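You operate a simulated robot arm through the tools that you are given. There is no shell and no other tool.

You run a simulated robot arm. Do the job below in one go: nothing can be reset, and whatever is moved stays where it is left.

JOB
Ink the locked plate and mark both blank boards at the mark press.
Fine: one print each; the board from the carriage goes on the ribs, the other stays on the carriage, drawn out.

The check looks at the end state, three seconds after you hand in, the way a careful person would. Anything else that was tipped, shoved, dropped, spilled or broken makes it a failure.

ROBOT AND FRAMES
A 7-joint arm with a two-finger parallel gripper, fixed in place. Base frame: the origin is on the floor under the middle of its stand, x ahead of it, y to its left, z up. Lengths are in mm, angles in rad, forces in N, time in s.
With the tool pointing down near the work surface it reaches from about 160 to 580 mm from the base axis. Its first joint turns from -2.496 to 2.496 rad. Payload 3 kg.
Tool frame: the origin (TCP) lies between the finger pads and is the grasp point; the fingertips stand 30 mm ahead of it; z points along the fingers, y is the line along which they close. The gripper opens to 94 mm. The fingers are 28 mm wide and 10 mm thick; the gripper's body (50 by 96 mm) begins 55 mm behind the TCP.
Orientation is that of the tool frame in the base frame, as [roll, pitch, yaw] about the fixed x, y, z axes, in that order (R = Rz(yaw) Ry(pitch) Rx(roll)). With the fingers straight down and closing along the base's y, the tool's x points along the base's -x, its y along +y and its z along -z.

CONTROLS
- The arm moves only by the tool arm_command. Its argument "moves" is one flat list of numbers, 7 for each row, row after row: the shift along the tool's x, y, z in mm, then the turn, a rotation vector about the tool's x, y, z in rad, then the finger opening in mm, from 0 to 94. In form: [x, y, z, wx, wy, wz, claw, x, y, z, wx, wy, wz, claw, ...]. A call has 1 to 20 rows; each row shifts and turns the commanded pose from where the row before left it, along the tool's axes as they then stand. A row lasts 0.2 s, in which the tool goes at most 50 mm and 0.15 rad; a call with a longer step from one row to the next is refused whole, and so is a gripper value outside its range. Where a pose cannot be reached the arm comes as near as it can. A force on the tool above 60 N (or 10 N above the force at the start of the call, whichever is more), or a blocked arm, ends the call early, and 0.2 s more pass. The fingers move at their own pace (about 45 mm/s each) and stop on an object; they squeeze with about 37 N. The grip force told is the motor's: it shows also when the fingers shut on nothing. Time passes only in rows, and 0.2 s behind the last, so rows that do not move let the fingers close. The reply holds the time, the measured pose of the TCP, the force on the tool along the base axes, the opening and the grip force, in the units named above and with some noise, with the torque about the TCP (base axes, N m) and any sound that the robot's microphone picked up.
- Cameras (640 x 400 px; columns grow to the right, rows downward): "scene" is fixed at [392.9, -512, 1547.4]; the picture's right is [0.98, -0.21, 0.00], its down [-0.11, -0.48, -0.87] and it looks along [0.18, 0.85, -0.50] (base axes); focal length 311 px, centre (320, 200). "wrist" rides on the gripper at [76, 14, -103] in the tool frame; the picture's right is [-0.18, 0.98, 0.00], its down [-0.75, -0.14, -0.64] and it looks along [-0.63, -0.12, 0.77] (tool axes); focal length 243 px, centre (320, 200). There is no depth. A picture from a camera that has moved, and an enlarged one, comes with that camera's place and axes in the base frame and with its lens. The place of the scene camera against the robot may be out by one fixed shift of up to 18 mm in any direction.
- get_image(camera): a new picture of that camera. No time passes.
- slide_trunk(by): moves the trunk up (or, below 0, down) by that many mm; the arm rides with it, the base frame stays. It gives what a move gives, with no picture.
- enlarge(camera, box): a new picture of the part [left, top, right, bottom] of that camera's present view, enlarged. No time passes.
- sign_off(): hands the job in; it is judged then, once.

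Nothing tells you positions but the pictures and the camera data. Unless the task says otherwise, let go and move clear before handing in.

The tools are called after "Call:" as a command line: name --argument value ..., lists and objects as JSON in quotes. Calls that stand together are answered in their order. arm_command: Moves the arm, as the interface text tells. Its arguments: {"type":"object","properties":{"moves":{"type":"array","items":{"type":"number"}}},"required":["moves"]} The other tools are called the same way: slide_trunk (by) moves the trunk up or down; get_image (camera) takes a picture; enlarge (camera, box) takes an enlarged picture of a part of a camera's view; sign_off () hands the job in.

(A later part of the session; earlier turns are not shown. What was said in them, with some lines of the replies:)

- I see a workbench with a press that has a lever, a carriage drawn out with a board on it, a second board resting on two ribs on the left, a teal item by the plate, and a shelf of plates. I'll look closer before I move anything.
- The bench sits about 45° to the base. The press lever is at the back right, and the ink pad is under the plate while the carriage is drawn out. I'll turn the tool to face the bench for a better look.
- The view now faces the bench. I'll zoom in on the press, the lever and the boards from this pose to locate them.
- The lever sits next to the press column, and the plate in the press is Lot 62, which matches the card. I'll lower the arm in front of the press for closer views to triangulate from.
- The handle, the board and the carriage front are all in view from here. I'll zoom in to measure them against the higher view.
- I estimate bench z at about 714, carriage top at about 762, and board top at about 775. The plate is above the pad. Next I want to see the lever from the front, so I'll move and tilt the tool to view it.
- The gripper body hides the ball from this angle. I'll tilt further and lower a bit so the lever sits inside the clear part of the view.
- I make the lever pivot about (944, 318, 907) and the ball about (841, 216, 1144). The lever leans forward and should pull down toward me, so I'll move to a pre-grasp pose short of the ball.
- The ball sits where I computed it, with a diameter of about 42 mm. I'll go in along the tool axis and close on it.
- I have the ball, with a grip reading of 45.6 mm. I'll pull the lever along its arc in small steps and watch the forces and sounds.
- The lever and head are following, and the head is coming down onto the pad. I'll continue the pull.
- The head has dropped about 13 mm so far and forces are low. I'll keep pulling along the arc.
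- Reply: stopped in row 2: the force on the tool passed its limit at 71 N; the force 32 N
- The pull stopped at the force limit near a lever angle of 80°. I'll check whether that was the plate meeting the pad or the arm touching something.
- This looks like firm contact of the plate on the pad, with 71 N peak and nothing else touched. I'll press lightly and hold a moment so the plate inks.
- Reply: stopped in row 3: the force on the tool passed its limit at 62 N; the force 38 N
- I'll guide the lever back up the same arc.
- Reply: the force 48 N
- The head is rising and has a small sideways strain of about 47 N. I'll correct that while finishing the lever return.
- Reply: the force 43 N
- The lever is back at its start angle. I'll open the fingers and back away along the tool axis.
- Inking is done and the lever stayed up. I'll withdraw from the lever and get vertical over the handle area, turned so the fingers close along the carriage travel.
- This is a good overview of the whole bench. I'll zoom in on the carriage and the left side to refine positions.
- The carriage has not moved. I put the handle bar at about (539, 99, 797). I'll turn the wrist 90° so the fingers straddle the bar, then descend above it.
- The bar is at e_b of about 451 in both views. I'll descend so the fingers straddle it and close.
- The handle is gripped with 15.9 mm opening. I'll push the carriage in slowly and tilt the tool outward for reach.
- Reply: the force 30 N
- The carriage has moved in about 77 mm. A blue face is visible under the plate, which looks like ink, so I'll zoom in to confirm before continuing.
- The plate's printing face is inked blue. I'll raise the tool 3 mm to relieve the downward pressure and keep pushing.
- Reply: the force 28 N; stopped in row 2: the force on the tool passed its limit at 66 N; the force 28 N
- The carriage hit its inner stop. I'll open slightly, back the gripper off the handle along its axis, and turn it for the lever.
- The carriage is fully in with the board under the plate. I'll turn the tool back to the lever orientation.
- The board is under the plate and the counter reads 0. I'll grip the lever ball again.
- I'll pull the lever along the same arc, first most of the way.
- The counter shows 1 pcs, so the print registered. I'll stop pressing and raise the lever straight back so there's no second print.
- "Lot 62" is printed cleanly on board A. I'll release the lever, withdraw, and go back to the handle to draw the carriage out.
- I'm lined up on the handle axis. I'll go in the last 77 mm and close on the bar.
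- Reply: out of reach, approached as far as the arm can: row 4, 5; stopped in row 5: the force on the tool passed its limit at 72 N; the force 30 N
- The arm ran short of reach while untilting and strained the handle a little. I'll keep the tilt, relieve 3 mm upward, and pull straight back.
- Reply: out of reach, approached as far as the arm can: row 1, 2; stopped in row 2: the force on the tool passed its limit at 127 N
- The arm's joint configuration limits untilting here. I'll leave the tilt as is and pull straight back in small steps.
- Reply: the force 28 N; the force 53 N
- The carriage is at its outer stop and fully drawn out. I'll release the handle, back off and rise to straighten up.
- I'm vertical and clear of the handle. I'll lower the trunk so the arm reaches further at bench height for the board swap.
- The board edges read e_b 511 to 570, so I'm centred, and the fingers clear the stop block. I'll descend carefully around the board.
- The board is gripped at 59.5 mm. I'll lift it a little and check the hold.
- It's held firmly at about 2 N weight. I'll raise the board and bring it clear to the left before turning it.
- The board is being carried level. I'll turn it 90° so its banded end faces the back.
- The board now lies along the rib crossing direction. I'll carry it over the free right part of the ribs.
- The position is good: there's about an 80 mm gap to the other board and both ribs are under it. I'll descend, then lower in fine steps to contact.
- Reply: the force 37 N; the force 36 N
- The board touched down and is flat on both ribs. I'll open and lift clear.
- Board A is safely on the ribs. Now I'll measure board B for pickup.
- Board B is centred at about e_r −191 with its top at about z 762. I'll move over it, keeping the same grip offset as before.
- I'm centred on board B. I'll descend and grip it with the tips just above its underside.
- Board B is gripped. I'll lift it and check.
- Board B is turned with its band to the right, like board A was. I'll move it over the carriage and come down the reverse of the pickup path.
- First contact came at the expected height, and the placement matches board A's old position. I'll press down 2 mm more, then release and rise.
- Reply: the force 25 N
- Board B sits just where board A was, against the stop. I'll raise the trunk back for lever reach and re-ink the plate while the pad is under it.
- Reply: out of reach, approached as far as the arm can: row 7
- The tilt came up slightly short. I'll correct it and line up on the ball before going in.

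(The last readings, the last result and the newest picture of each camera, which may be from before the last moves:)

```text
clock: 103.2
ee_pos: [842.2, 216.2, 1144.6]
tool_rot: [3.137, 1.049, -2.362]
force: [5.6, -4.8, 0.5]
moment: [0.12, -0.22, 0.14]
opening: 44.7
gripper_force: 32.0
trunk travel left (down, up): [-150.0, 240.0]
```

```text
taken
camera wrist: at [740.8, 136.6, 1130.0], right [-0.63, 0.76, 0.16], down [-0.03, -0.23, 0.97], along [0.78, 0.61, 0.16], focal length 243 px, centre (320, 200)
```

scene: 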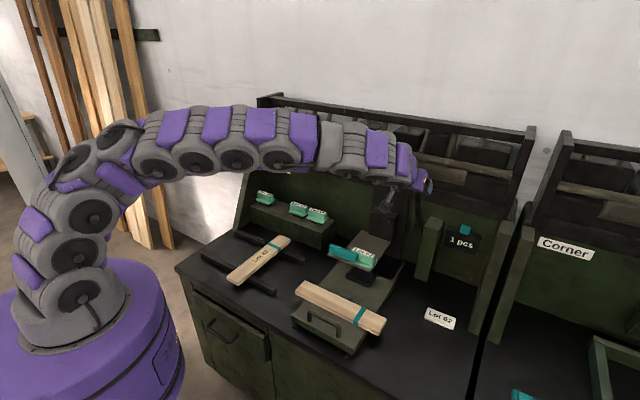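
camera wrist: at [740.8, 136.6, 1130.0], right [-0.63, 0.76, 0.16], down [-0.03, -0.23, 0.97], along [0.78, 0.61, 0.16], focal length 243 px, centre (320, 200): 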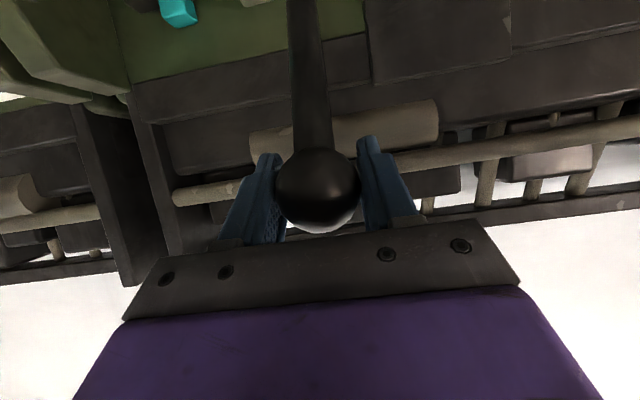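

Call:
arm_command --moves '[13.1, 0, -6.65, 0, 0, 0, 0, 13.43, 0, -5.95, 0, 0, 0, 0, 13.72, 0, -5.24, 0, 0, 0, 0, 13.98, 0, -4.51, 0, 0, 0, 0, 14.19, 0, -3.78, 0, 0, 0, 0, 14.37, 0, -3.03, 0, 0, 0, 0, 14.51, 0, -2.27, 0, 0, 0, 0, 14.61, 0, -1.51, 0, 0, 0, 0, 14.67, 0, -0.74, 0, 0, 0, 0, 14.69, 0, 0, 0, 0, 0, 0, 14.67, 0, 0.79, 0, 0, 0, 0, 14.61, 0, 1.56, 0, 0, 0, 0]'

Call:
arm_command --moves '[14.5, 0, 2.32, 0, 0, 0, 0, 14.36, 0, 3.08, 0, 0, 0, 0, 14.18, 0, 3.83, 0, 0, 0, 0, 13.96, 0, 4.56, 0, 0, 0, 0]'

Call:
enlarge --camera "scene" --box '[280, 200, 460, 340]'

```text
clock: 105.8
ee_pos: [761.8, 134.9, 1011.3]
tool_rot: [3.132, 1.048, -2.365]
force: [8.3, -13.2, 6.4]
moment: [1.01, -0.26, 0.1]
opening: 41.7
gripper_force: 45.3
trunk travel left (down, up): [-150.0, 240.0]
```

```text
clock: 106.8
ee_pos: [750.6, 124.0, 956.2]
tool_rot: [3.135, 1.049, -2.361]
force: [16.8, -6.8, 7.5]
moment: [0.76, -0.66, -0.08]
opening: 41.9
gripper_force: 44.9
trunk travel left (down, up): [-150.0, 240.0]
```

```text
2.86 times, centred on (370, 270) of scene
camera zoom: at [392.9, -512.0, 1547.4], right [0.98, -0.21, 0.0], down [-0.11, -0.48, -0.87], along [0.18, 0.85, -0.5], focal length 888 px, centre (177, 0)
```

zoom: 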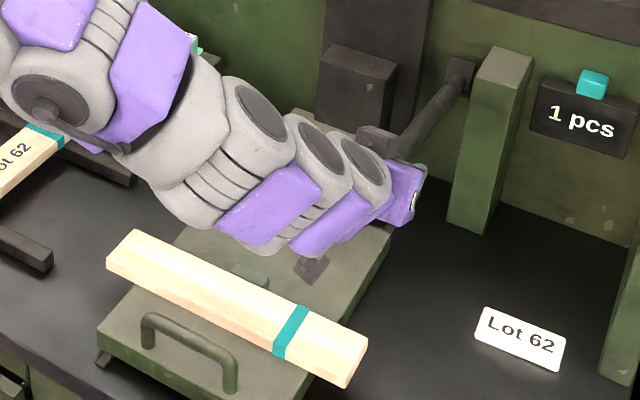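

Now the last bit, to press firmly on the pad.

Call:
arm_command --moves '[10, 0, 3.9, 0, 0, 0, 0, 4, 0, 1.6, 0, 0, 0, 0]'

Call:
enlarge --camera "scene" --box '[280, 200, 460, 340]'

```text
clock: 107.4
ee_pos: [750.1, 123.0, 949.0]
tool_rot: [-3.138, 1.06, -2.358]
force: [13.7, -5.4, 12.2]
moment: [0.14, 0.06, -0.04]
opening: 41.6
gripper_force: 44.7
trunk travel left (down, up): [-150.0, 240.0]
stopped in row 2: the force on the tool passed its limit at 66 N (the readings are from after the stop); the commanded pose is now the measured one
```

```text
2.86 times, centred on (370, 270) of scene
camera zoom: at [392.9, -512.0, 1547.4], right [0.98, -0.21, 0.0], down [-0.11, -0.48, -0.87], along [0.18, 0.85, -0.5], focal length 888 px, centre (177, 0)
```

zoom: 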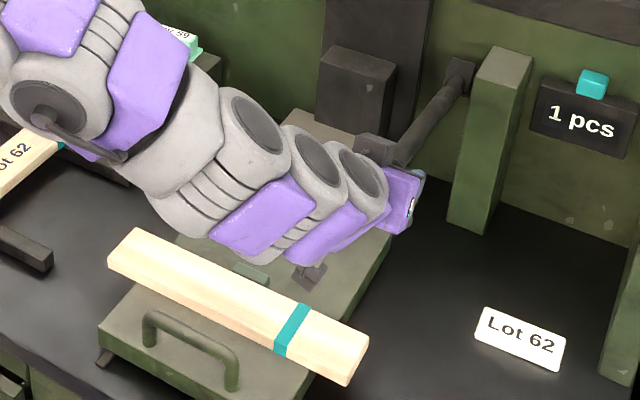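

Call:
arm_command --moves '[-18.86, 0.3, -6.24, 0, 0.012, 0, 0, -19.26, 0.3, -4.87, 0, 0, 0, 0, -19.56, 0.3, -3.52, 0, 0, 0, 0, -19.76, 0.3, -2.11, 0, 0, 0, 0, -19.86, 0.3, -0.73, 0, 0, 0, 0, -19.86, 0, 0.69, 0, 0, 0, 0, -19.76, 0, 2.11, 0, 0, 0, 0, -19.56, 0, 3.48, 0, 0, 0, 0]'

Call:
enlarge --camera "scene" --box '[280, 200, 460, 340]'

```text
clock: 109.2
ee_pos: [797.9, 170.4, 1089.5]
tool_rot: [3.141, 1.049, -2.363]
force: [5.7, -24.8, 3.4]
moment: [-0.86, 0.51, 0.03]
opening: 41.6
gripper_force: 44.8
trunk travel left (down, up): [-150.0, 240.0]
```

```text
2.86 times, centred on (370, 270) of scene
camera zoom: at [392.9, -512.0, 1547.4], right [0.98, -0.21, 0.0], down [-0.11, -0.48, -0.87], along [0.18, 0.85, -0.5], focal length 888 px, centre (177, 0)
```

zoom: 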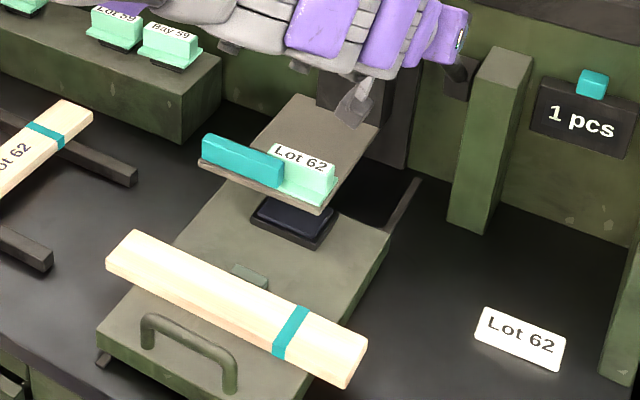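

Call:
arm_command --moves '[-19.26, -0.7, 4.87, 0, 0, 0, 0, -18.88, -0.7, 6.21, 0, 0, 0, 0, -18.38, 0, 7.54, 0, 0, 0, 0, -17.8, 0, 8.83, 0, 0, 0, 0]'

Call:
get_image --camera "wrist"

```text
clock: 110.2
ee_pos: [840.9, 215.2, 1138.8]
tool_rot: [3.138, 1.045, -2.359]
force: [1.0, -21.5, -5.4]
moment: [-0.15, -0.49, -0.4]
opening: 41.7
gripper_force: 44.8
trunk travel left (down, up): [-150.0, 240.0]
```

```text
taken
camera wrist: at [740.8, 136.6, 1125.1], right [-0.63, 0.76, 0.16], down [-0.02, -0.23, 0.97], along [0.78, 0.61, 0.16], focal length 243 px, centre (320, 200)
```

wrist: 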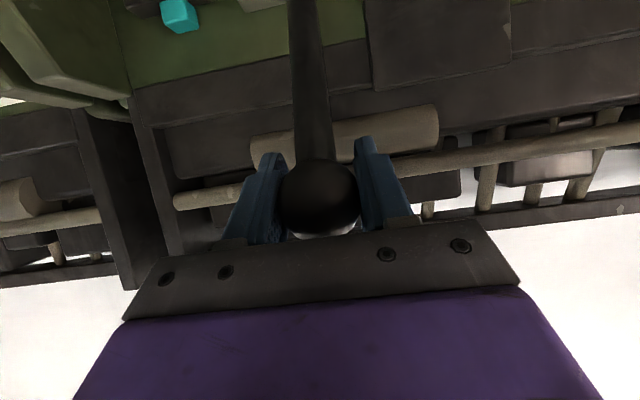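

The plate is re-inked and the lever is up. I'll release, retreat, and set up at the handle with a fixed outward tilt that suits both push and pull.

Call:
arm_command --moves '[0, 0, 0, 0, 0, 0, 80, 0, 0, 0, 0, 0, 0, 80, 0, 0, 0, 0, 0, 0, 80, 0, 0, -30, 0, 0, 0, 80, 0, 0, -40, 0, 0, 0, 80, 0, 0, -40, 0, 0, 0, 80, 41.1, 16.3, -12.2, 0, 0, 0, 80, 41.1, 16.3, -12.2, 0, 0, 0, 80, 41.1, 16.3, -12.2, 0, 0, 0, 80, 41.1, 16.3, -12.2, 0, 0, 0, 80, 41.1, 16.3, -12.2, 0, 0, 0, 80, 41.1, 16.3, -12.2, 0, 0, 0, 80, 41.1, 16.3, -12.2, 0, 0, 0, 80, 41.1, 16.3, -12.2, 0, 0, 0, 80, 0, 0, 0, 0, 0.1368, 0, 60, 0, 0, 0, 0, 0.1368, 0, 60, 0, 0, 0, 0, 0.1368, 0, 60, 0, 0, 0, 0, 0.1368, 0, 60]'

Call:
get_image --camera "scene"

Call:
get_image --camera "wrist"

```text
clock: 114.0
ee_pos: [545.2, 22.1, 978.9]
tool_rot: [-3.14, 0.497, -2.355]
force: [0.4, 0.6, -0.4]
moment: [-0.03, 0.02, 0.01]
opening: 60.0
gripper_force: 0.1
out of reach, approached as far as the arm can: row 12, 13, 14
trunk travel left (down, up): [-150.0, 240.0]
```

```text
taken
```

scene: 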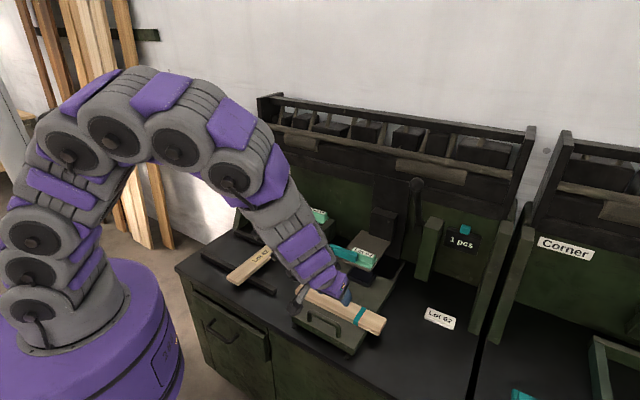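

```text
taken
camera wrist: at [452.9, -47.8, 1032.4], right [-0.58, 0.81, 0.09], down [0.35, 0.15, 0.92], along [0.74, 0.57, -0.37], focal length 243 px, centre (320, 200)
```

wrist: 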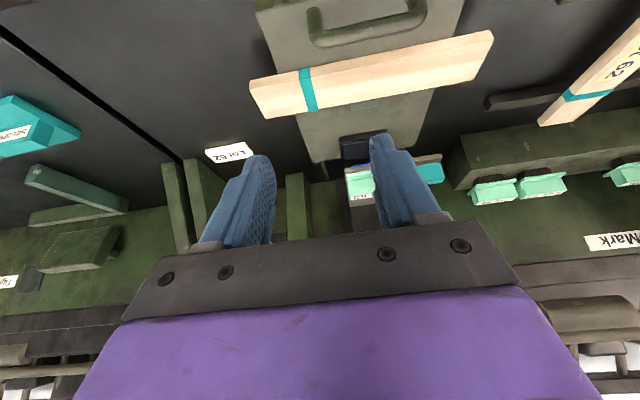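

Call:
arm_command --moves '[0, 10, 0, 0, 0, 0.1428, 60, 0, 10, 0, 0, 0, 0.1428, 60, 0, 10, 0, 0, 0, 0.1428, 60, 0, 0, 0, 0, 0, 0.1428, 60, 0, 0, 0, 0, 0, 0.1428, 60, 0, 0, 0, 0, 0, 0.1428, 60, 0, 0, 0, 0, 0, 0.1428, 60, 0, 0, 0, 0, 0, 0.1428, 60, 0, 0, 0, 0, 0, 0.1428, 60, 0, 0, 0, 0, 0, 0.1428, 60, 0, 0, 0, 0, 0, 0.1428, 60]'

Call:
get_image --camera "wrist"

Call:
get_image --camera "scene"

```text
clock: 116.4
ee_pos: [527.3, 44.3, 980.3]
tool_rot: [2.643, -0.002, 2.351]
force: [0.3, -0.5, -0.6]
moment: [-0.01, -0.02, -0.02]
opening: 60.0
gripper_force: 0.0
trunk travel left (down, up): [-150.0, 240.0]
```

```text
taken
camera wrist: at [447.7, 74.6, 1078.0], right [0.74, 0.48, 0.47], down [0.23, -0.84, 0.5], along [0.63, -0.26, -0.73], focal length 243 px, centre (320, 200)
```

wrist: 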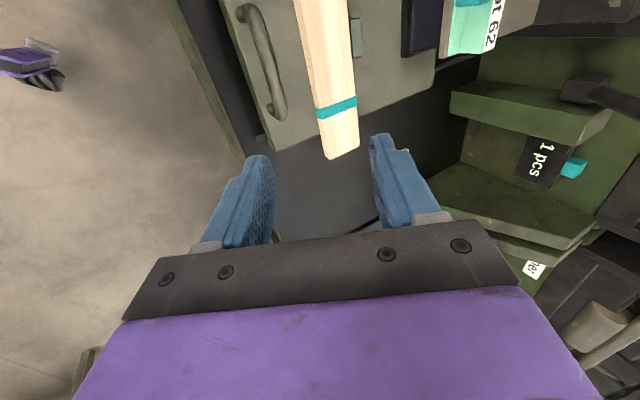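

```text
taken
```

scene: 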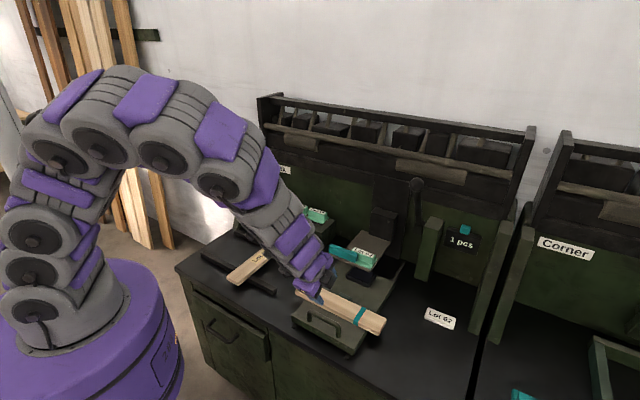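

Call:
arm_command --moves '[10.2, -15.8, 27.9, 0, 0.0024, -0.0044, 50, 10.2, -15.8, 27.9, 0, 0, 0, 40, 10.1, -15.7, 28, 0, 0, 0, 40]'

Call:
get_image --camera "wrist"

Call:
enlarge --camera "scene" --box '[270, 220, 450, 360]'

```text
clock: 117.2
ee_pos: [505.5, 65.7, 884.9]
tool_rot: [2.644, 0.001, 2.361]
force: [-0.1, -0.1, 0.0]
moment: [0.01, 0.01, 0.02]
opening: 40.0
gripper_force: 0.1
trunk travel left (down, up): [-150.0, 240.0]
```

```text
taken
camera wrist: at [424.4, 94.1, 982.1], right [0.74, 0.48, 0.47], down [0.23, -0.84, 0.5], along [0.63, -0.26, -0.73], focal length 243 px, centre (320, 200)
```

wrist: 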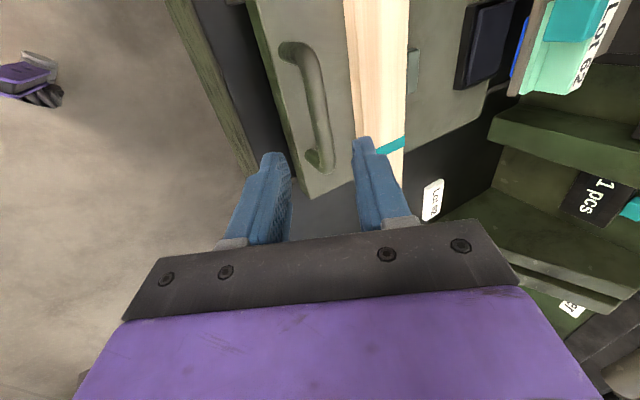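

```text
2.86 times, centred on (360, 290) of scene
camera zoom: at [392.9, -512.0, 1547.4], right [0.98, -0.21, 0.0], down [-0.11, -0.48, -0.87], along [0.18, 0.85, -0.5], focal length 888 px, centre (206, -57)
```

zoom: 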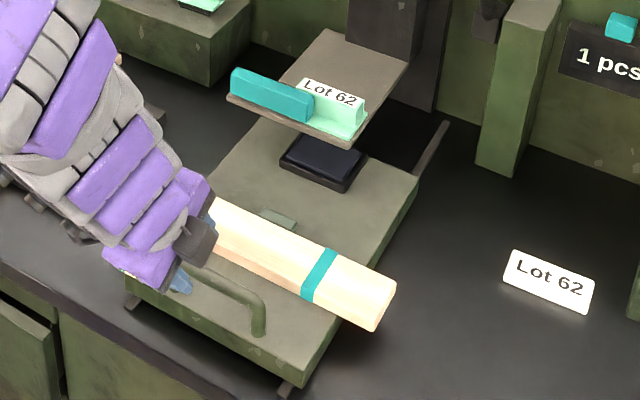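

The alignment looks the same as the earlier handle approach. I'll go in and grip.

Call:
arm_command --moves '[0, -0.5, 30, 0, 0, 0, 40, 0, -0.5, 30, 0, 0, 0, 40, 0, 0, 28, 0, 0, 0, 40]'

Call:
get_image --camera "wrist"

```text
clock: 118.0
ee_pos: [533.9, 95.9, 807.1]
tool_rot: [2.645, 0.002, 2.36]
force: [0.0, -0.9, 0.4]
moment: [0.0, -0.01, -0.04]
opening: 39.9
gripper_force: 0.0
trunk travel left (down, up): [-150.0, 240.0]
```

```text
taken
camera wrist: at [453.2, 125.2, 904.5], right [0.74, 0.48, 0.47], down [0.23, -0.84, 0.5], along [0.63, -0.26, -0.73], focal length 243 px, centre (320, 200)
```

wrist: 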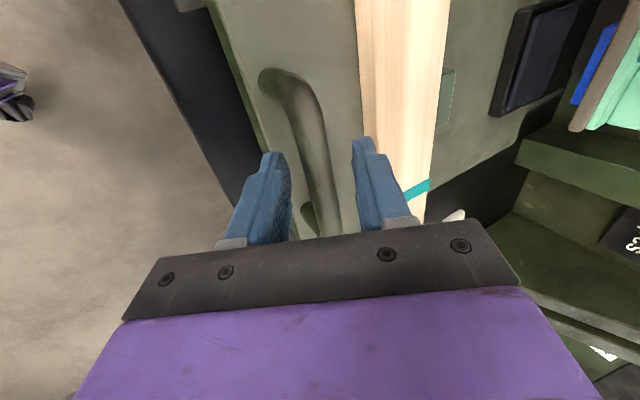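

Call:
arm_command --moves '[0, 0, 0, 0, 0, 0, 0, 0, 0, 0, 0, 0, 0, 0, 0, 0, 0, 0, 0, 0, 0]'

Call:
enlarge --camera "wrist" --box '[440, 0, 640, 160]'

```text
clock: 118.8
ee_pos: [532.5, 95.3, 807.4]
tool_rot: [2.642, 0.003, 2.359]
force: [4.8, 2.0, 3.7]
moment: [0.37, 0.27, -0.23]
opening: 15.8
gripper_force: 41.9
trunk travel left (down, up): [-150.0, 240.0]
```

```text
2.50 times, centred on (540, 80) of wrist
camera zoom: at [453.1, 124.3, 905.1], right [0.74, 0.48, 0.47], down [0.23, -0.84, 0.5], along [0.63, -0.26, -0.73], focal length 606 px, centre (-230, 500)
```

zoom: 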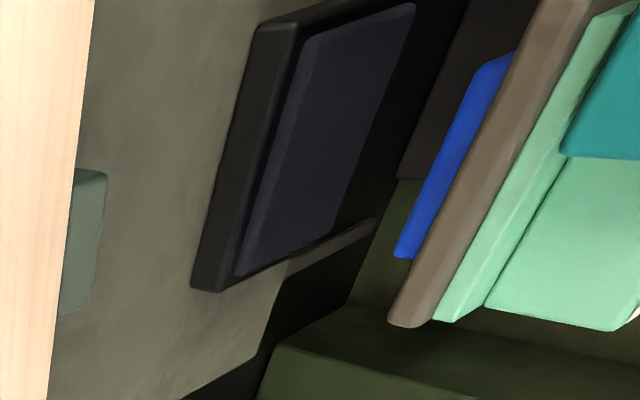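

The plate face is bright blue and the handle is held. I'll push in at constant tilt.

Call:
arm_command --moves '[0, 13.17, 7.18, 0, 0, 0, 0, 0, 13.17, 7.18, 0, 0, 0, 0, 0, 13.17, 7.18, 0, 0, 0, 0, 0, 13.17, 7.18, 0, 0, 0, 0, 0, 13.17, 7.18, 0, 0, 0, 0]'

Call:
enlarge --camera "scene" --box '[280, 200, 460, 360]'

```text
clock: 120.0
ee_pos: [586.2, 147.8, 807.0]
tool_rot: [2.644, 0.002, 2.36]
force: [1.0, 1.6, 6.6]
moment: [0.81, 0.6, 0.4]
opening: 15.6
gripper_force: 44.6
trunk travel left (down, up): [-150.0, 240.0]
```

```text
2.50 times, centred on (370, 280) of scene
camera zoom: at [392.9, -512.0, 1547.4], right [0.98, -0.21, 0.0], down [-0.11, -0.48, -0.87], along [0.18, 0.85, -0.5], focal length 777 px, centre (195, 0)
```

zoom: 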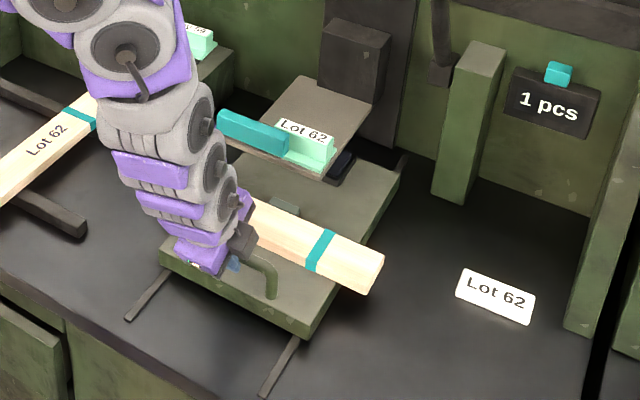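

Call:
arm_command --moves '[0, 13.17, 7.18, 0, 0, 0, 0, 0, 13.17, 7.18, 0, 0, 0, 0, 0, 13.17, 7.18, 0, 0, 0, 0, 0, 13.17, 7.18, 0, 0, 0, 0]'

Call:
enlarge --camera "scene" --box '[280, 200, 460, 360]'

```text
clock: 121.0
ee_pos: [630.9, 192.9, 806.8]
tool_rot: [2.64, 0.004, 2.36]
force: [2.8, 0.5, 8.8]
moment: [0.95, 0.57, 0.2]
opening: 15.6
gripper_force: 44.5
trunk travel left (down, up): [-150.0, 240.0]
```

```text
2.50 times, centred on (370, 280) of scene
camera zoom: at [392.9, -512.0, 1547.4], right [0.98, -0.21, 0.0], down [-0.11, -0.48, -0.87], along [0.18, 0.85, -0.5], focal length 777 px, centre (195, 0)
```

zoom: 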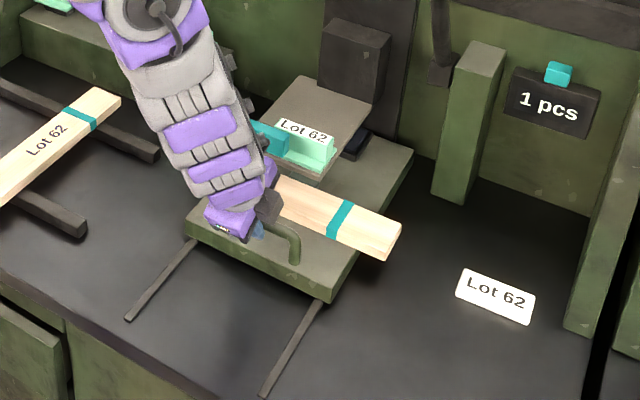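

Call:
arm_command --moves '[0, 10.5, 5.7, 0, 0, 0, 0, 0, 6.1, 3.4, 0, 0, 0, 0]'

Call:
arm_command --moves '[0, 4.4, 2.4, 0, 0, 0, 0, 0, 4.4, 2.4, 0, 0, 0, 0]'

Call:
enlarge --camera "scene" --box '[280, 200, 460, 360]'

```text
clock: 121.6
ee_pos: [644.8, 206.7, 807.4]
tool_rot: [2.642, 0.003, 2.36]
force: [1.8, 4.1, 15.0]
moment: [1.06, 0.62, 0.18]
opening: 15.6
gripper_force: 44.9
trunk travel left (down, up): [-150.0, 240.0]
```

```text
clock: 122.2
ee_pos: [647.1, 208.2, 806.6]
tool_rot: [2.642, 0.002, 2.361]
force: [-19.9, -7.2, 22.4]
moment: [-0.19, -0.03, -0.58]
opening: 15.9
gripper_force: 45.1
trunk travel left (down, up): [-150.0, 240.0]
```

```text
2.50 times, centred on (370, 280) of scene
camera zoom: at [392.9, -512.0, 1547.4], right [0.98, -0.21, 0.0], down [-0.11, -0.48, -0.87], along [0.18, 0.85, -0.5], focal length 777 px, centre (195, 0)
```

zoom: 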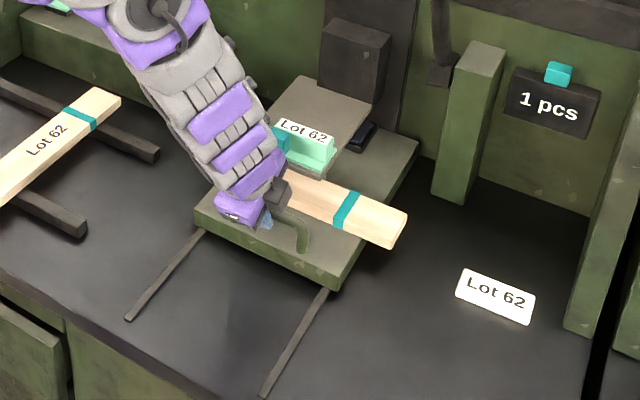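

The carriage is at the inner stop. I'll release the handle and back off the same way as before.

Call:
arm_command --moves '[0, 0, 0, 0, 0, 0, 38, 0, 0, 0, 0, 0, 0, 38, 0, 0, -15, 0, 0, 0, 38, 0, 0, -33, 0, 0, 0, 38, 0, 0, -33, 0, 0, 0, 60, 0, 0, -33, 0, 0, 0, 80, 0, 0, -33, 0, 0, 0, 80, 0, 0, -33, 0, 0, 0, 80]'

Call:
arm_command --moves '[0, 0, -20, 0, 0, -0.1428, 80, 0, 0, -20, 0, 0, -0.1428, 80, 0, 0, 0, 0, 0, -0.1428, 80, 0, 0, 0, 0, 0, -0.1428, 80, 0, 0, 0, 0, 0, -0.1428, 80, 0, 0, 0, 0, 0, -0.1428, 80, 0, 0, 0, 0, 0, -0.1428, 80, 0, 0, 0, 0, 0, -0.1428, 80, 0, 0, 0, 0, 0, -0.1428, 80, 0, 0, 0, 0, 0, -0.1428, 80, 0, 0, 0, 0, 0, -0.1428, 80, 0, 0, 0, 0, -0.1375, 0, 80, 0, 0, 0, 0, -0.1375, 0, 80, 0, 0, 0, 0, -0.1375, 0, 80, 0, 0, 0, 0, -0.1375, 0, 80]'

Call:
get_image --camera "scene"

```text
clock: 124.0
ee_pos: [588.8, 152.0, 963.3]
tool_rot: [2.643, 0.004, 2.359]
force: [-0.6, -0.1, 0.4]
moment: [0.01, 0.0, -0.02]
opening: 80.1
gripper_force: 0.0
trunk travel left (down, up): [-150.0, 240.0]
```

```text
clock: 127.2
ee_pos: [576.1, 137.1, 997.5]
tool_rot: [-3.137, 1.048, -2.349]
force: [-0.4, -0.3, 0.3]
moment: [-0.01, 0.04, 0.03]
opening: 80.2
gripper_force: 0.0
trunk travel left (down, up): [-150.0, 240.0]
```

```text
taken
```

scene: 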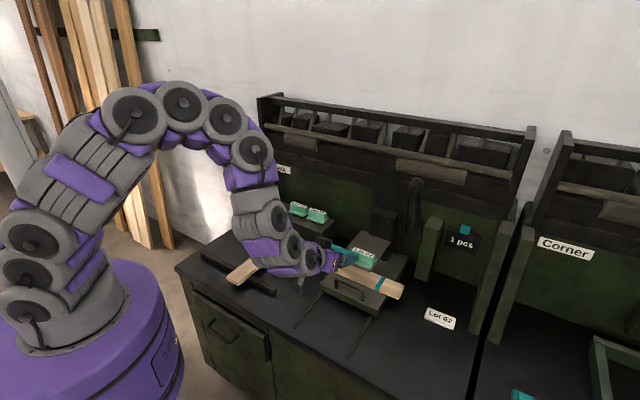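

Call:
arm_command --moves '[-35.5, -18.6, 7.1, 0, 0, 0, 80, -35.5, -18.6, 7.1, 0, 0, 0, 80, -35.5, -18.6, 7.1, 0, 0, 0, 80, -35.5, -18.6, 7.1, 0, 0, 0, 80, -35.5, -18.6, 7.1, 0, 0, 0, 80, -35.5, -18.6, 7.1, 0, 0, 0, 80, -35.4, -18.6, 7, 0, 0, 0.0025, 80]'

Call:
get_image --camera "wrist"

Call:
get_image --camera "scene"

```text
clock: 128.8
ee_pos: [787.0, 163.6, 1189.1]
tool_rot: [3.138, 1.049, -2.357]
force: [0.7, 0.6, -0.1]
moment: [0.03, 0.01, 0.0]
opening: 80.0
gripper_force: 0.0
trunk travel left (down, up): [-150.0, 240.0]
```

```text
taken
camera wrist: at [686.5, 85.5, 1175.9], right [-0.63, 0.76, 0.16], down [-0.03, -0.23, 0.97], along [0.78, 0.61, 0.16], focal length 243 px, centre (320, 200)
```

wrist: 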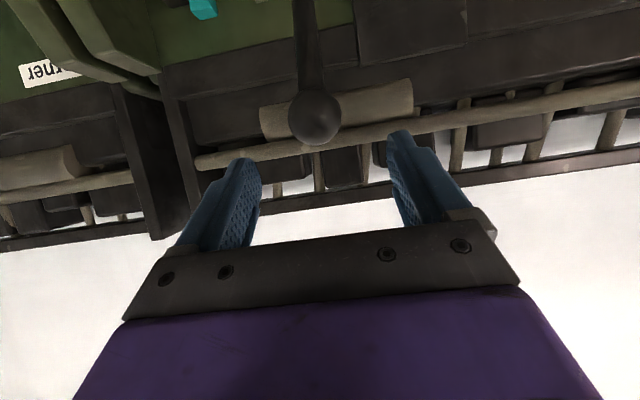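

```text
taken
```

scene: 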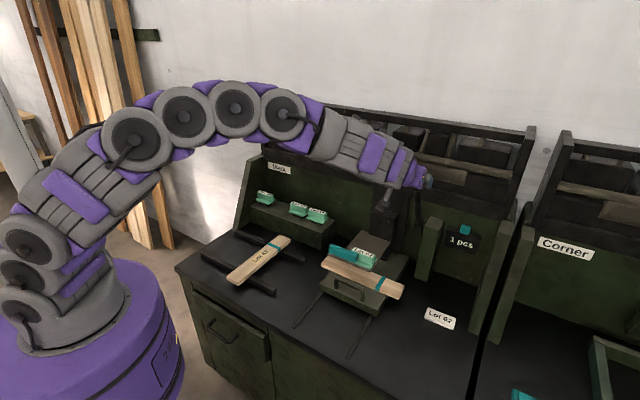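

Call:
arm_command --moves '[0.5, -0.4, 28.8, 0, 0, 0, 80, 0.5, -0.4, 28.8, 0, 0, 0, 80, 0.5, -0.5, 28.8, 0, 0, 0, 80, 0, 0, 0, 0, 0, 0, 0, 0, 0, 0, 0, 0, 0, 0, 0, 0, 0, 0, 0, 0, 0]'

Call:
get_image --camera "wrist"

Call:
enlarge --camera "scene" --box '[280, 200, 460, 340]'

```text
clock: 130.2
ee_pos: [839.9, 214.2, 1146.9]
tool_rot: [3.14, 1.049, -2.357]
force: [4.9, -2.9, 0.7]
moment: [0.31, -0.52, 0.01]
opening: 45.1
gripper_force: 32.3
trunk travel left (down, up): [-150.0, 240.0]
```

```text
taken
camera wrist: at [739.7, 135.1, 1131.6], right [-0.63, 0.76, 0.16], down [-0.03, -0.23, 0.97], along [0.78, 0.61, 0.17], focal length 243 px, centre (320, 200)
```

wrist: 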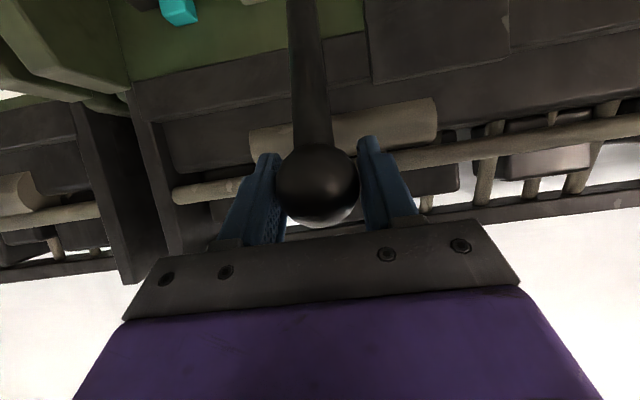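

```text
2.86 times, centred on (370, 270) of scene
camera zoom: at [392.9, -512.0, 1547.4], right [0.98, -0.21, 0.0], down [-0.11, -0.48, -0.87], along [0.18, 0.85, -0.5], focal length 888 px, centre (177, 0)
```

zoom: 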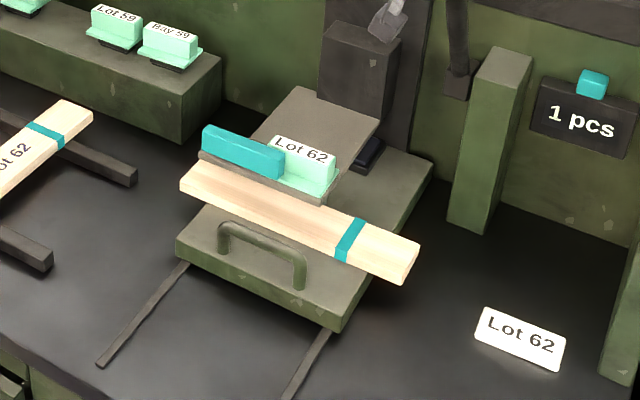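

Board B sits exactly as A did, still blank, with the counter at 1. I'll make one stroke.

Call:
arm_command --moves '[13.1, 0, -6.65, 0, 0, 0, 0, 13.43, 0, -5.95, 0, 0, 0, 0, 13.72, 0, -5.24, 0, 0, 0, 0, 13.98, 0, -4.51, 0, 0, 0, 0, 14.19, 0, -3.78, 0, 0, 0, 0, 14.37, 0, -3.03, 0, 0, 0, 0, 14.51, 0, -2.27, 0, 0, 0, 0, 14.61, 0, -1.51, 0, 0, 0, 0, 14.67, 0, -0.74, 0, 0, 0, 0, 14.69, 0, 0, 0, 0, 0, 0, 14.67, 0, 0.79, 0, 0, 0, 0, 14.61, 0, 1.56, 0, 0, 0, 0]'

Call:
arm_command --moves '[14.5, 0, 2.32, 0, 0, 0, 0, 14.36, 0, 3.08, 0, 0, 0, 0, 14.18, 0, 3.83, 0, 0, 0, 0]'

Call:
enlarge --camera "scene" --box '[280, 200, 460, 340]'

```text
clock: 132.8
ee_pos: [761.2, 135.0, 1015.4]
tool_rot: [3.138, 1.05, -2.355]
force: [4.4, -2.7, 5.5]
moment: [0.9, -0.53, 0.28]
opening: 41.5
gripper_force: 45.0
trunk travel left (down, up): [-150.0, 240.0]
```

```text
clock: 133.6
ee_pos: [751.1, 124.6, 970.8]
tool_rot: [3.138, 1.049, -2.359]
force: [13.4, -3.8, 5.7]
moment: [0.82, -0.55, 0.02]
opening: 41.7
gripper_force: 44.9
trunk travel left (down, up): [-150.0, 240.0]
```

```text
2.86 times, centred on (370, 270) of scene
camera zoom: at [392.9, -512.0, 1547.4], right [0.98, -0.21, 0.0], down [-0.11, -0.48, -0.87], along [0.18, 0.85, -0.5], focal length 888 px, centre (177, 0)
```

zoom: 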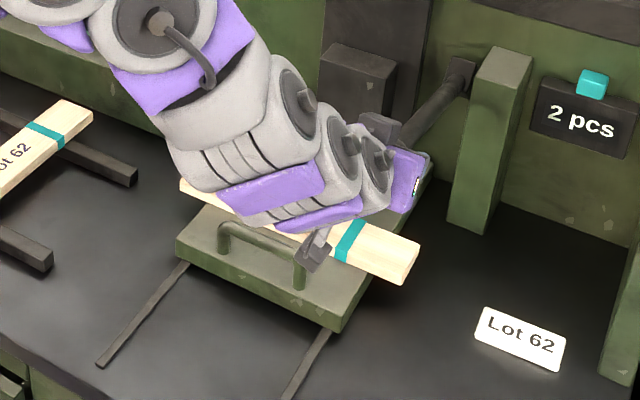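

The counter reads 2 pcs, so the second print is made. I'll raise the lever straight back.

Call:
arm_command --moves '[-19.39, 0, -5.03, 0, 0, 0, 0, -19.7, 0, -3.64, 0, 0, 0, 0, -19.91, 0, -2.22, 0, 0, 0, 0, -20.01, 0, -0.8, 0, 0, 0, 0, -20.02, 0, 0.63, 0, 0, 0, 0, -19.92, 0, 2.06, 0, 0, 0, 0, -19.73, 0, 3.48, 0, 0, 0, 0, -19.43, 0, 4.88, 0, 0, 0, 0, -19.03, 0, 6.26, 0, 0, 0, 0, -18.53, 0, 7.6, 0, 0, 0, 0, -17.94, 0, 8.91, 0, 0, 0, 0]'

Call:
get_image --camera "wrist"

Call:
enlarge --camera "scene" --box '[280, 200, 460, 340]'

```text
clock: 136.0
ee_pos: [837.6, 211.6, 1142.3]
tool_rot: [3.127, 1.044, -2.363]
force: [-28.1, -20.6, -27.3]
moment: [-0.7, -0.17, -0.38]
opening: 41.6
gripper_force: 44.6
trunk travel left (down, up): [-150.0, 240.0]
```

```text
taken
camera wrist: at [737.9, 132.6, 1128.4], right [-0.63, 0.76, 0.17], down [-0.02, -0.23, 0.97], along [0.77, 0.61, 0.16], focal length 243 px, centre (320, 200)
```

wrist: 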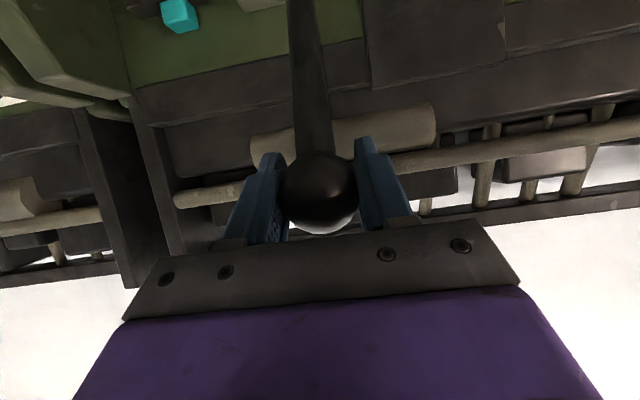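

```text
2.86 times, centred on (370, 270) of scene
camera zoom: at [392.9, -512.0, 1547.4], right [0.98, -0.21, 0.0], down [-0.11, -0.48, -0.87], along [0.18, 0.85, -0.5], focal length 888 px, centre (177, 0)
```

zoom: 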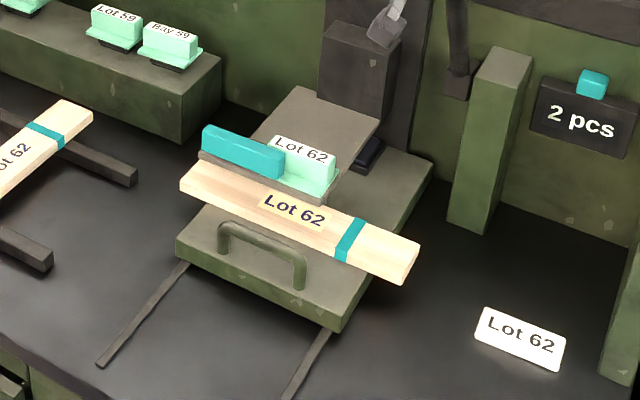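

Board B is printed cleanly. I'll ease the lever off its stop, release, and return to the handle to draw the carriage out.

Call:
arm_command --moves '[3, 0, -2, 0, 0, 0, 0, 0, 0, 0, 0, 0, 0, 80, 0, 0, 0, 0, 0, 0, 80, 0, 0, 0, 0, 0, 0, 80, 0, 0, -30, 0, 0, 0, 80, 0, 0, -40, 0, 0, 0, 80, 0, 0, -40, 0, 0, 0, 80, 35.7, 19, -4.4, 0, 0, 0, 80, 35.7, 19, -4.4, 0, 0, 0, 80, 35.7, 19, -4.4, 0, 0, 0, 80, 35.7, 19, -4.4, 0, 0, 0, 80, 35.7, 19, -4.4, 0, 0, 0, 80, 35.7, 19, -4.4, 0, 0, 0, 80, 35.7, 19, -4.4, 0, 0, 0, 80, 0, 0, 0, 0, 0.1368, 0, 80, 0, 0, 0, 0, 0.1368, 0, 80, 0, 0, 0, 0, 0.1368, 0, 80, 0, 0, 0, 0, 0.1368, 0, 80]'

Call:
get_image --camera "scene"

```text
clock: 139.8
ee_pos: [567.8, 133.7, 998.5]
tool_rot: [-3.141, 0.499, -2.355]
force: [-0.6, 0.4, 0.8]
moment: [0.02, 0.0, 0.01]
opening: 79.8
gripper_force: 0.1
trunk travel left (down, up): [-150.0, 240.0]
```

```text
taken
```

scene: 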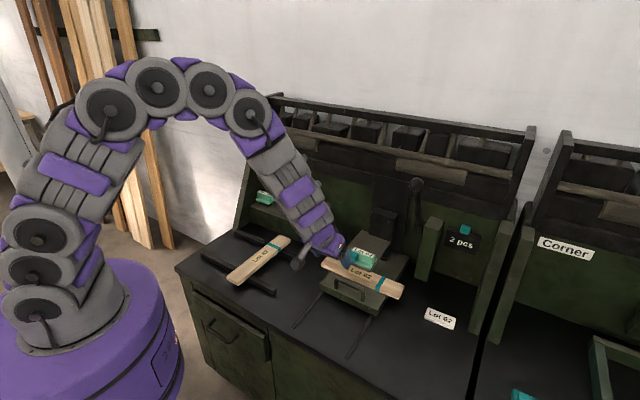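

Call:
arm_command --moves '[0, 0, 0, 0, 0, 0.1428, 60, 0, 0, 0, 0, 0, 0.1428, 60, 0, 0, 0, 0, 0, 0.1428, 60, 0, 0, 0, 0, 0, 0.1428, 60, 0, 0, 0, 0, 0, 0.1428, 60, 0, 0, 0, 0, 0, 0.1428, 60, 0, 0, 0, 0, 0, 0.1428, 60, 0, 0, 0, 0, 0, 0.1428, 60, 0, 0, 0, 0, 0, 0.1428, 40, 0, 0, 0, 0, 0, 0.1428, 40, 0, 0, 0, 0, 0, 0.1428, 40, -0.9, 0.95, 35, 0, 0, 0, 40, -0.9, 0.95, 35, 0, 0, 0, 40, -0.9, 0.95, 35, 0, 0, 0, 40, -0.9, 0.95, 35, 0, 0, 0, 40]'

Call:
get_image --camera "wrist"

Call:
get_image --camera "scene"

```text
clock: 143.0
ee_pos: [621.4, 181.1, 877.5]
tool_rot: [2.64, 0.001, 2.358]
force: [0.1, 0.5, -0.2]
moment: [0.0, -0.01, -0.02]
opening: 40.0
gripper_force: 0.2
trunk travel left (down, up): [-150.0, 240.0]
```

```text
taken
camera wrist: at [540.6, 209.4, 974.8], right [0.74, 0.48, 0.47], down [0.23, -0.84, 0.5], along [0.63, -0.26, -0.73], focal length 243 px, centre (320, 200)
```

wrist: 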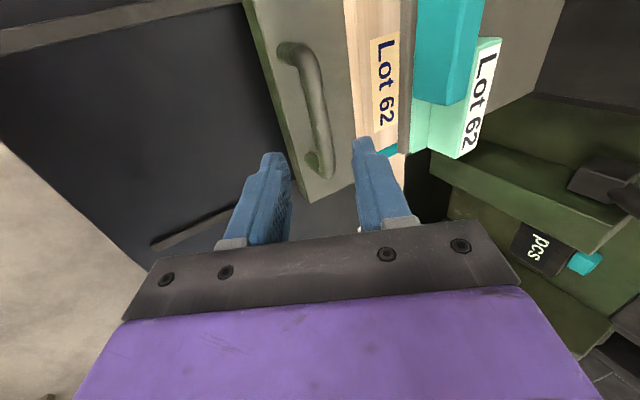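

```text
taken
```

scene: 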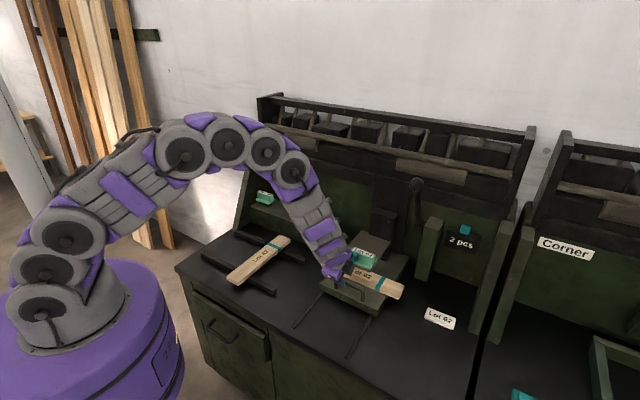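

Call:
arm_command --moves '[0.3, -0.4, 28, 0, 0, 0, 40, 0.3, -0.4, 28, 0, 0, 0, 40, 0.3, -0.3, 23, 0, 0, 0, 40, 0, 0, 0, 0, 0, 0, 0, 0, 0, 0, 0, 0, 0, 0, 0, 0, 0, 0, 0, 0, 0]'

Call:
get_image --camera "wrist"

```text
clock: 144.4
ee_pos: [645.7, 207.7, 808.2]
tool_rot: [2.64, 0.001, 2.357]
force: [3.1, 3.7, 5.5]
moment: [-0.02, -0.18, -0.29]
opening: 15.9
gripper_force: 41.5
trunk travel left (down, up): [-150.0, 240.0]
```

```text
taken
camera wrist: at [565.4, 236.6, 905.0], right [0.74, 0.48, 0.47], down [0.23, -0.84, 0.49], along [0.63, -0.26, -0.73], focal length 243 px, centre (320, 200)
```

wrist: 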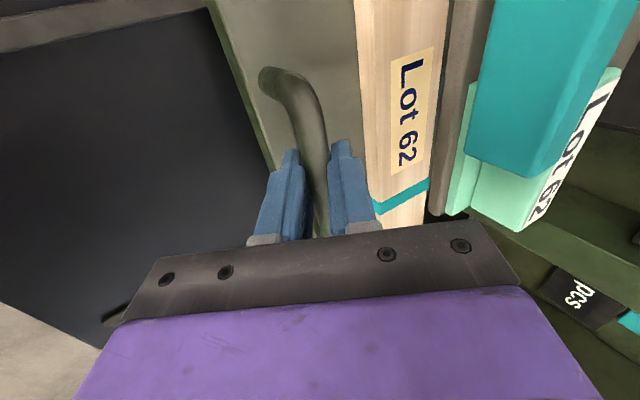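

I'm gripping the handle. I'll pull out at constant tilt.

Call:
arm_command --moves '[0, -13.17, -7.18, 0, 0, 0, 0, 0, -13.17, -7.18, 0, 0, 0, 0, 0, -13.17, -7.18, 0, 0, 0, 0, 0, -13.17, -7.18, 0, 0, 0, 0, 0, -13.17, -7.18, 0, 0, 0, 0]'

Call:
arm_command --moves '[0, -13.17, -7.18, 0, 0, 0, 0, 0, -13.17, -7.18, 0, 0, 0, 0, 0, -13.17, -7.18, 0, 0, 0, 0]'

Call:
enlarge --camera "scene" --box '[280, 200, 460, 360]'

```text
clock: 145.6
ee_pos: [590.4, 153.6, 807.1]
tool_rot: [2.641, 0.001, 2.358]
force: [-4.1, 1.3, 14.8]
moment: [-0.53, -0.38, -0.69]
opening: 15.7
gripper_force: 44.7
trunk travel left (down, up): [-150.0, 240.0]
```

```text
clock: 146.4
ee_pos: [559.2, 121.1, 807.7]
tool_rot: [2.638, 0.003, 2.359]
force: [-5.8, 4.1, 20.0]
moment: [0.6, 0.59, 0.01]
opening: 15.8
gripper_force: 45.0
trunk travel left (down, up): [-150.0, 240.0]
```

```text
2.50 times, centred on (370, 280) of scene
camera zoom: at [392.9, -512.0, 1547.4], right [0.98, -0.21, 0.0], down [-0.11, -0.48, -0.87], along [0.18, 0.85, -0.5], focal length 777 px, centre (195, 0)
```

zoom: 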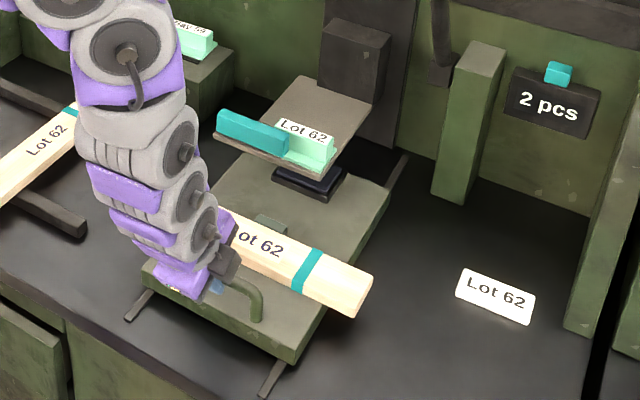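

Call:
arm_command --moves '[0, -12.7, -8.1, 0, 0, 0, 0, 0, -13.17, -7.18, 0, 0, 0, 0]'

Call:
arm_command --moves '[0, -5.3, -2.9, 0, 0, 0, 0, 0, -4.4, -2.4, 0, 0, 0, 0]'

Call:
enlarge --camera "scene" --box '[280, 220, 430, 360]'

```text
clock: 147.0
ee_pos: [536.9, 99.0, 807.1]
tool_rot: [2.639, -0.001, 2.359]
force: [-8.8, 2.4, 27.0]
moment: [-0.13, -0.25, -0.6]
opening: 15.8
gripper_force: 45.0
trunk travel left (down, up): [-150.0, 240.0]
```

```text
clock: 147.6
ee_pos: [533.6, 96.4, 807.4]
tool_rot: [2.638, 0.003, 2.357]
force: [10.6, 13.8, 21.3]
moment: [0.76, 0.32, -0.02]
opening: 15.6
gripper_force: 44.5
trunk travel left (down, up): [-150.0, 240.0]
```

```text
2.86 times, centred on (355, 290) of scene
camera zoom: at [392.9, -512.0, 1547.4], right [0.98, -0.21, 0.0], down [-0.11, -0.48, -0.87], along [0.18, 0.85, -0.5], focal length 888 px, centre (220, -57)
```

zoom: 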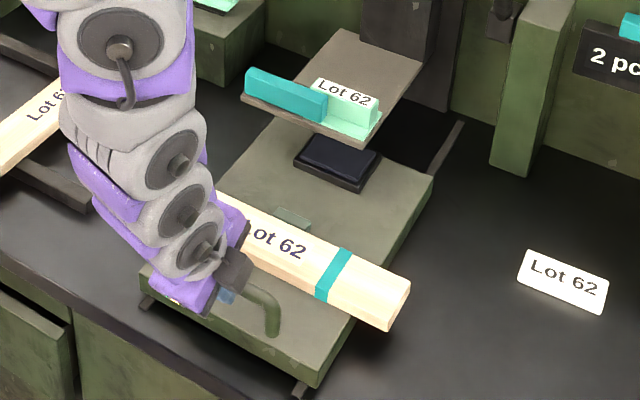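

Call:
arm_command --moves '[0, -3.5, -1.9, 0, 0, 0, 0, 0, 0, 0, 0, 0, 0, 0]'

Call:
enlarge --camera "scene" --box '[280, 220, 430, 360]'

```text
clock: 148.2
ee_pos: [533.7, 94.0, 810.1]
tool_rot: [2.621, 0.007, 2.362]
force: [31.4, 55.8, -5.6]
moment: [0.86, 0.02, -0.71]
opening: 15.8
gripper_force: 45.4
trunk travel left (down, up): [-150.0, 240.0]
stopped in row 2: the force on the tool passed its limit at 63 N (the readings are from after the stop); the commanded pose is now the measured one
```

```text
2.86 times, centred on (355, 290) of scene
camera zoom: at [392.9, -512.0, 1547.4], right [0.98, -0.21, 0.0], down [-0.11, -0.48, -0.87], along [0.18, 0.85, -0.5], focal length 888 px, centre (220, -57)
```

zoom: 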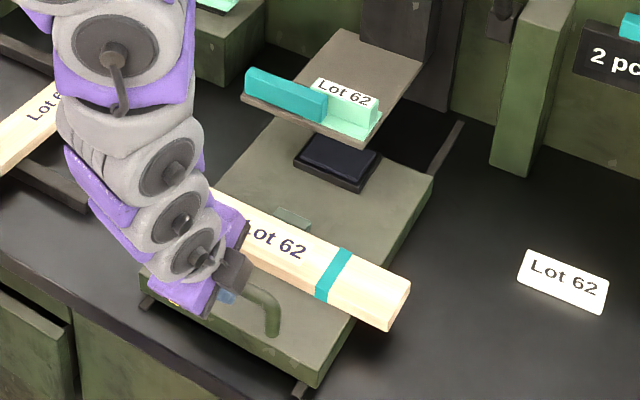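

The carriage is firmly at its drawn-out stop. I'll relax the pull, open, and back the gripper away.

Call:
arm_command --moves '[0, 2.5, 1.4, 0, 0, 0, 0, 0, 0, 0, 0, 0, 0, 40, 0, 0, 0, 0, 0, 0, 40, 0, 0, -15, 0, 0, 0, 40, 0, 0, -30, 0, 0, 0, 40, 0, 0, -40, 0, 0, 0, 60, 0, 0, -40, 0, 0, 0, 60, 0, 0, -40, 0, 0, 0, 60, 0, 0, -40, 0, 0, 0, 60]'

Call:
get_image --camera "scene"

Call:
get_image --camera "wrist"

```text
clock: 150.2
ee_pos: [457.7, 10.7, 988.8]
tool_rot: [2.623, 0.002, 2.359]
force: [0.1, 0.5, 0.1]
moment: [-0.01, -0.01, 0.01]
opening: 60.1
gripper_force: 0.0
trunk travel left (down, up): [-150.0, 240.0]
```

```text
taken
```

scene: 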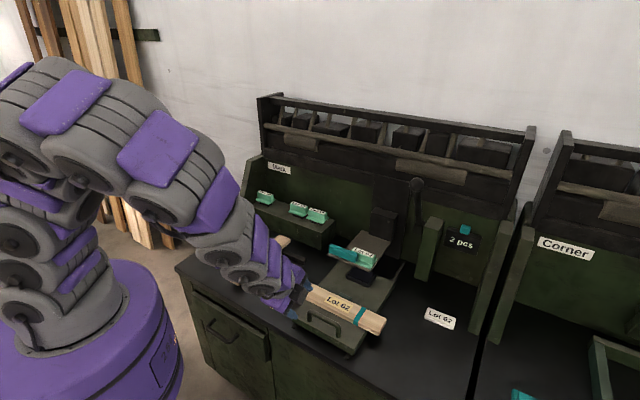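

```text
taken
camera wrist: at [376.1, 37.7, 1085.3], right [0.73, 0.47, 0.49], down [0.22, -0.84, 0.49], along [0.64, -0.25, -0.72], focal length 243 px, centre (320, 200)
```

wrist: 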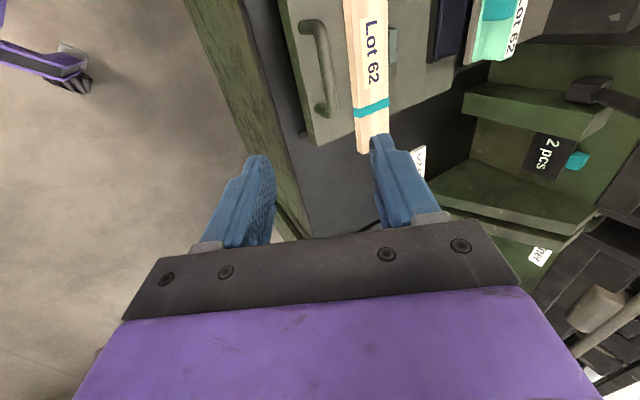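

Everything is released. I'll lift a bit higher so the bench is unobstructed and inspect the final state.

Call:
arm_command --moves '[0, 16.5, -29, 0, 0, 0, 60, 0, 16.5, -29, 0, 0, 0, 60, 0, 16.5, -29, 0, 0, 0, 60, 0, 16.5, -29, 0, 0, 0, 60, 0, 16.5, -29, 0, 0, 0, 60, 0, 16.5, -29, 0, 0, 0, 60]'

Call:
get_image --camera "scene"

Call:
enlarge --camera "scene" --box '[180, 170, 340, 310]'

Call:
enlarge --camera "scene" --box '[280, 170, 480, 360]'

```text
clock: 151.6
ee_pos: [457.4, 21.8, 1189.9]
tool_rot: [2.629, 0.004, 2.358]
force: [0.1, 0.9, -0.1]
moment: [-0.01, -0.02, 0.01]
opening: 59.9
gripper_force: 0.1
trunk travel left (down, up): [-150.0, 240.0]
```

```text
taken
```

scene: 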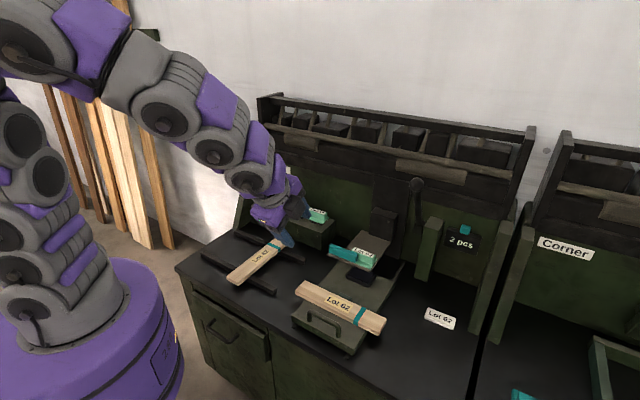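

```text
2.86 times, centred on (260, 240) of scene
camera zoom: at [392.9, -512.0, 1547.4], right [0.98, -0.21, 0.0], down [-0.11, -0.48, -0.87], along [0.18, 0.85, -0.5], focal length 888 px, centre (491, 86)
```

zoom: 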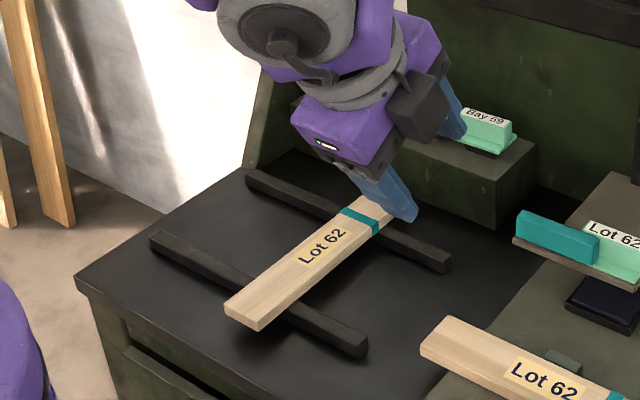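

```text
2.11 times, centred on (380, 265) of scene
camera zoom: at [392.9, -512.0, 1547.4], right [0.98, -0.21, 0.0], down [-0.11, -0.48, -0.87], along [0.18, 0.85, -0.5], focal length 654 px, centre (194, 63)
```

zoom: 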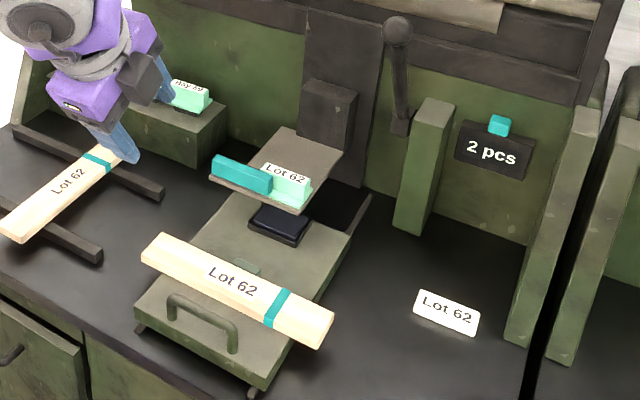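

Both boards carry one "Lot 62" print. Board A lies on the ribs, board B is on the drawn-out carriage, the lever is up, the counter reads 2, and nothing else was moved. The gripper is empty and clear, so I'm handing in.

Call:
sign_off

```text
The job is handed in.
```

The job is done and handed in; I haven't seen the check's verdict. Both boards now carry one clean "Lot 62" print, and the counter on the bench reads 2 pcs.

- **Plate:** the locked plate is Lot 62, which matches the card on the bench. I inked it before each print, so twice in all.
- **Board from the carriage:** printed and now lying flat across both ribs.
- **Other board:** printed and left on the carriage, which is drawn out to its stop.
- **Everything else:** the lever is back up where it started. The spare plates and the card were not disturbed. The gripper is empty and clear of the bench.

While I was drawing the carriage out the first time, the arm reached a limit and strained against the handle, peaking at 127 N before it stopped. The handle and carriage showed no damage, and the second draw-out went smoothly.
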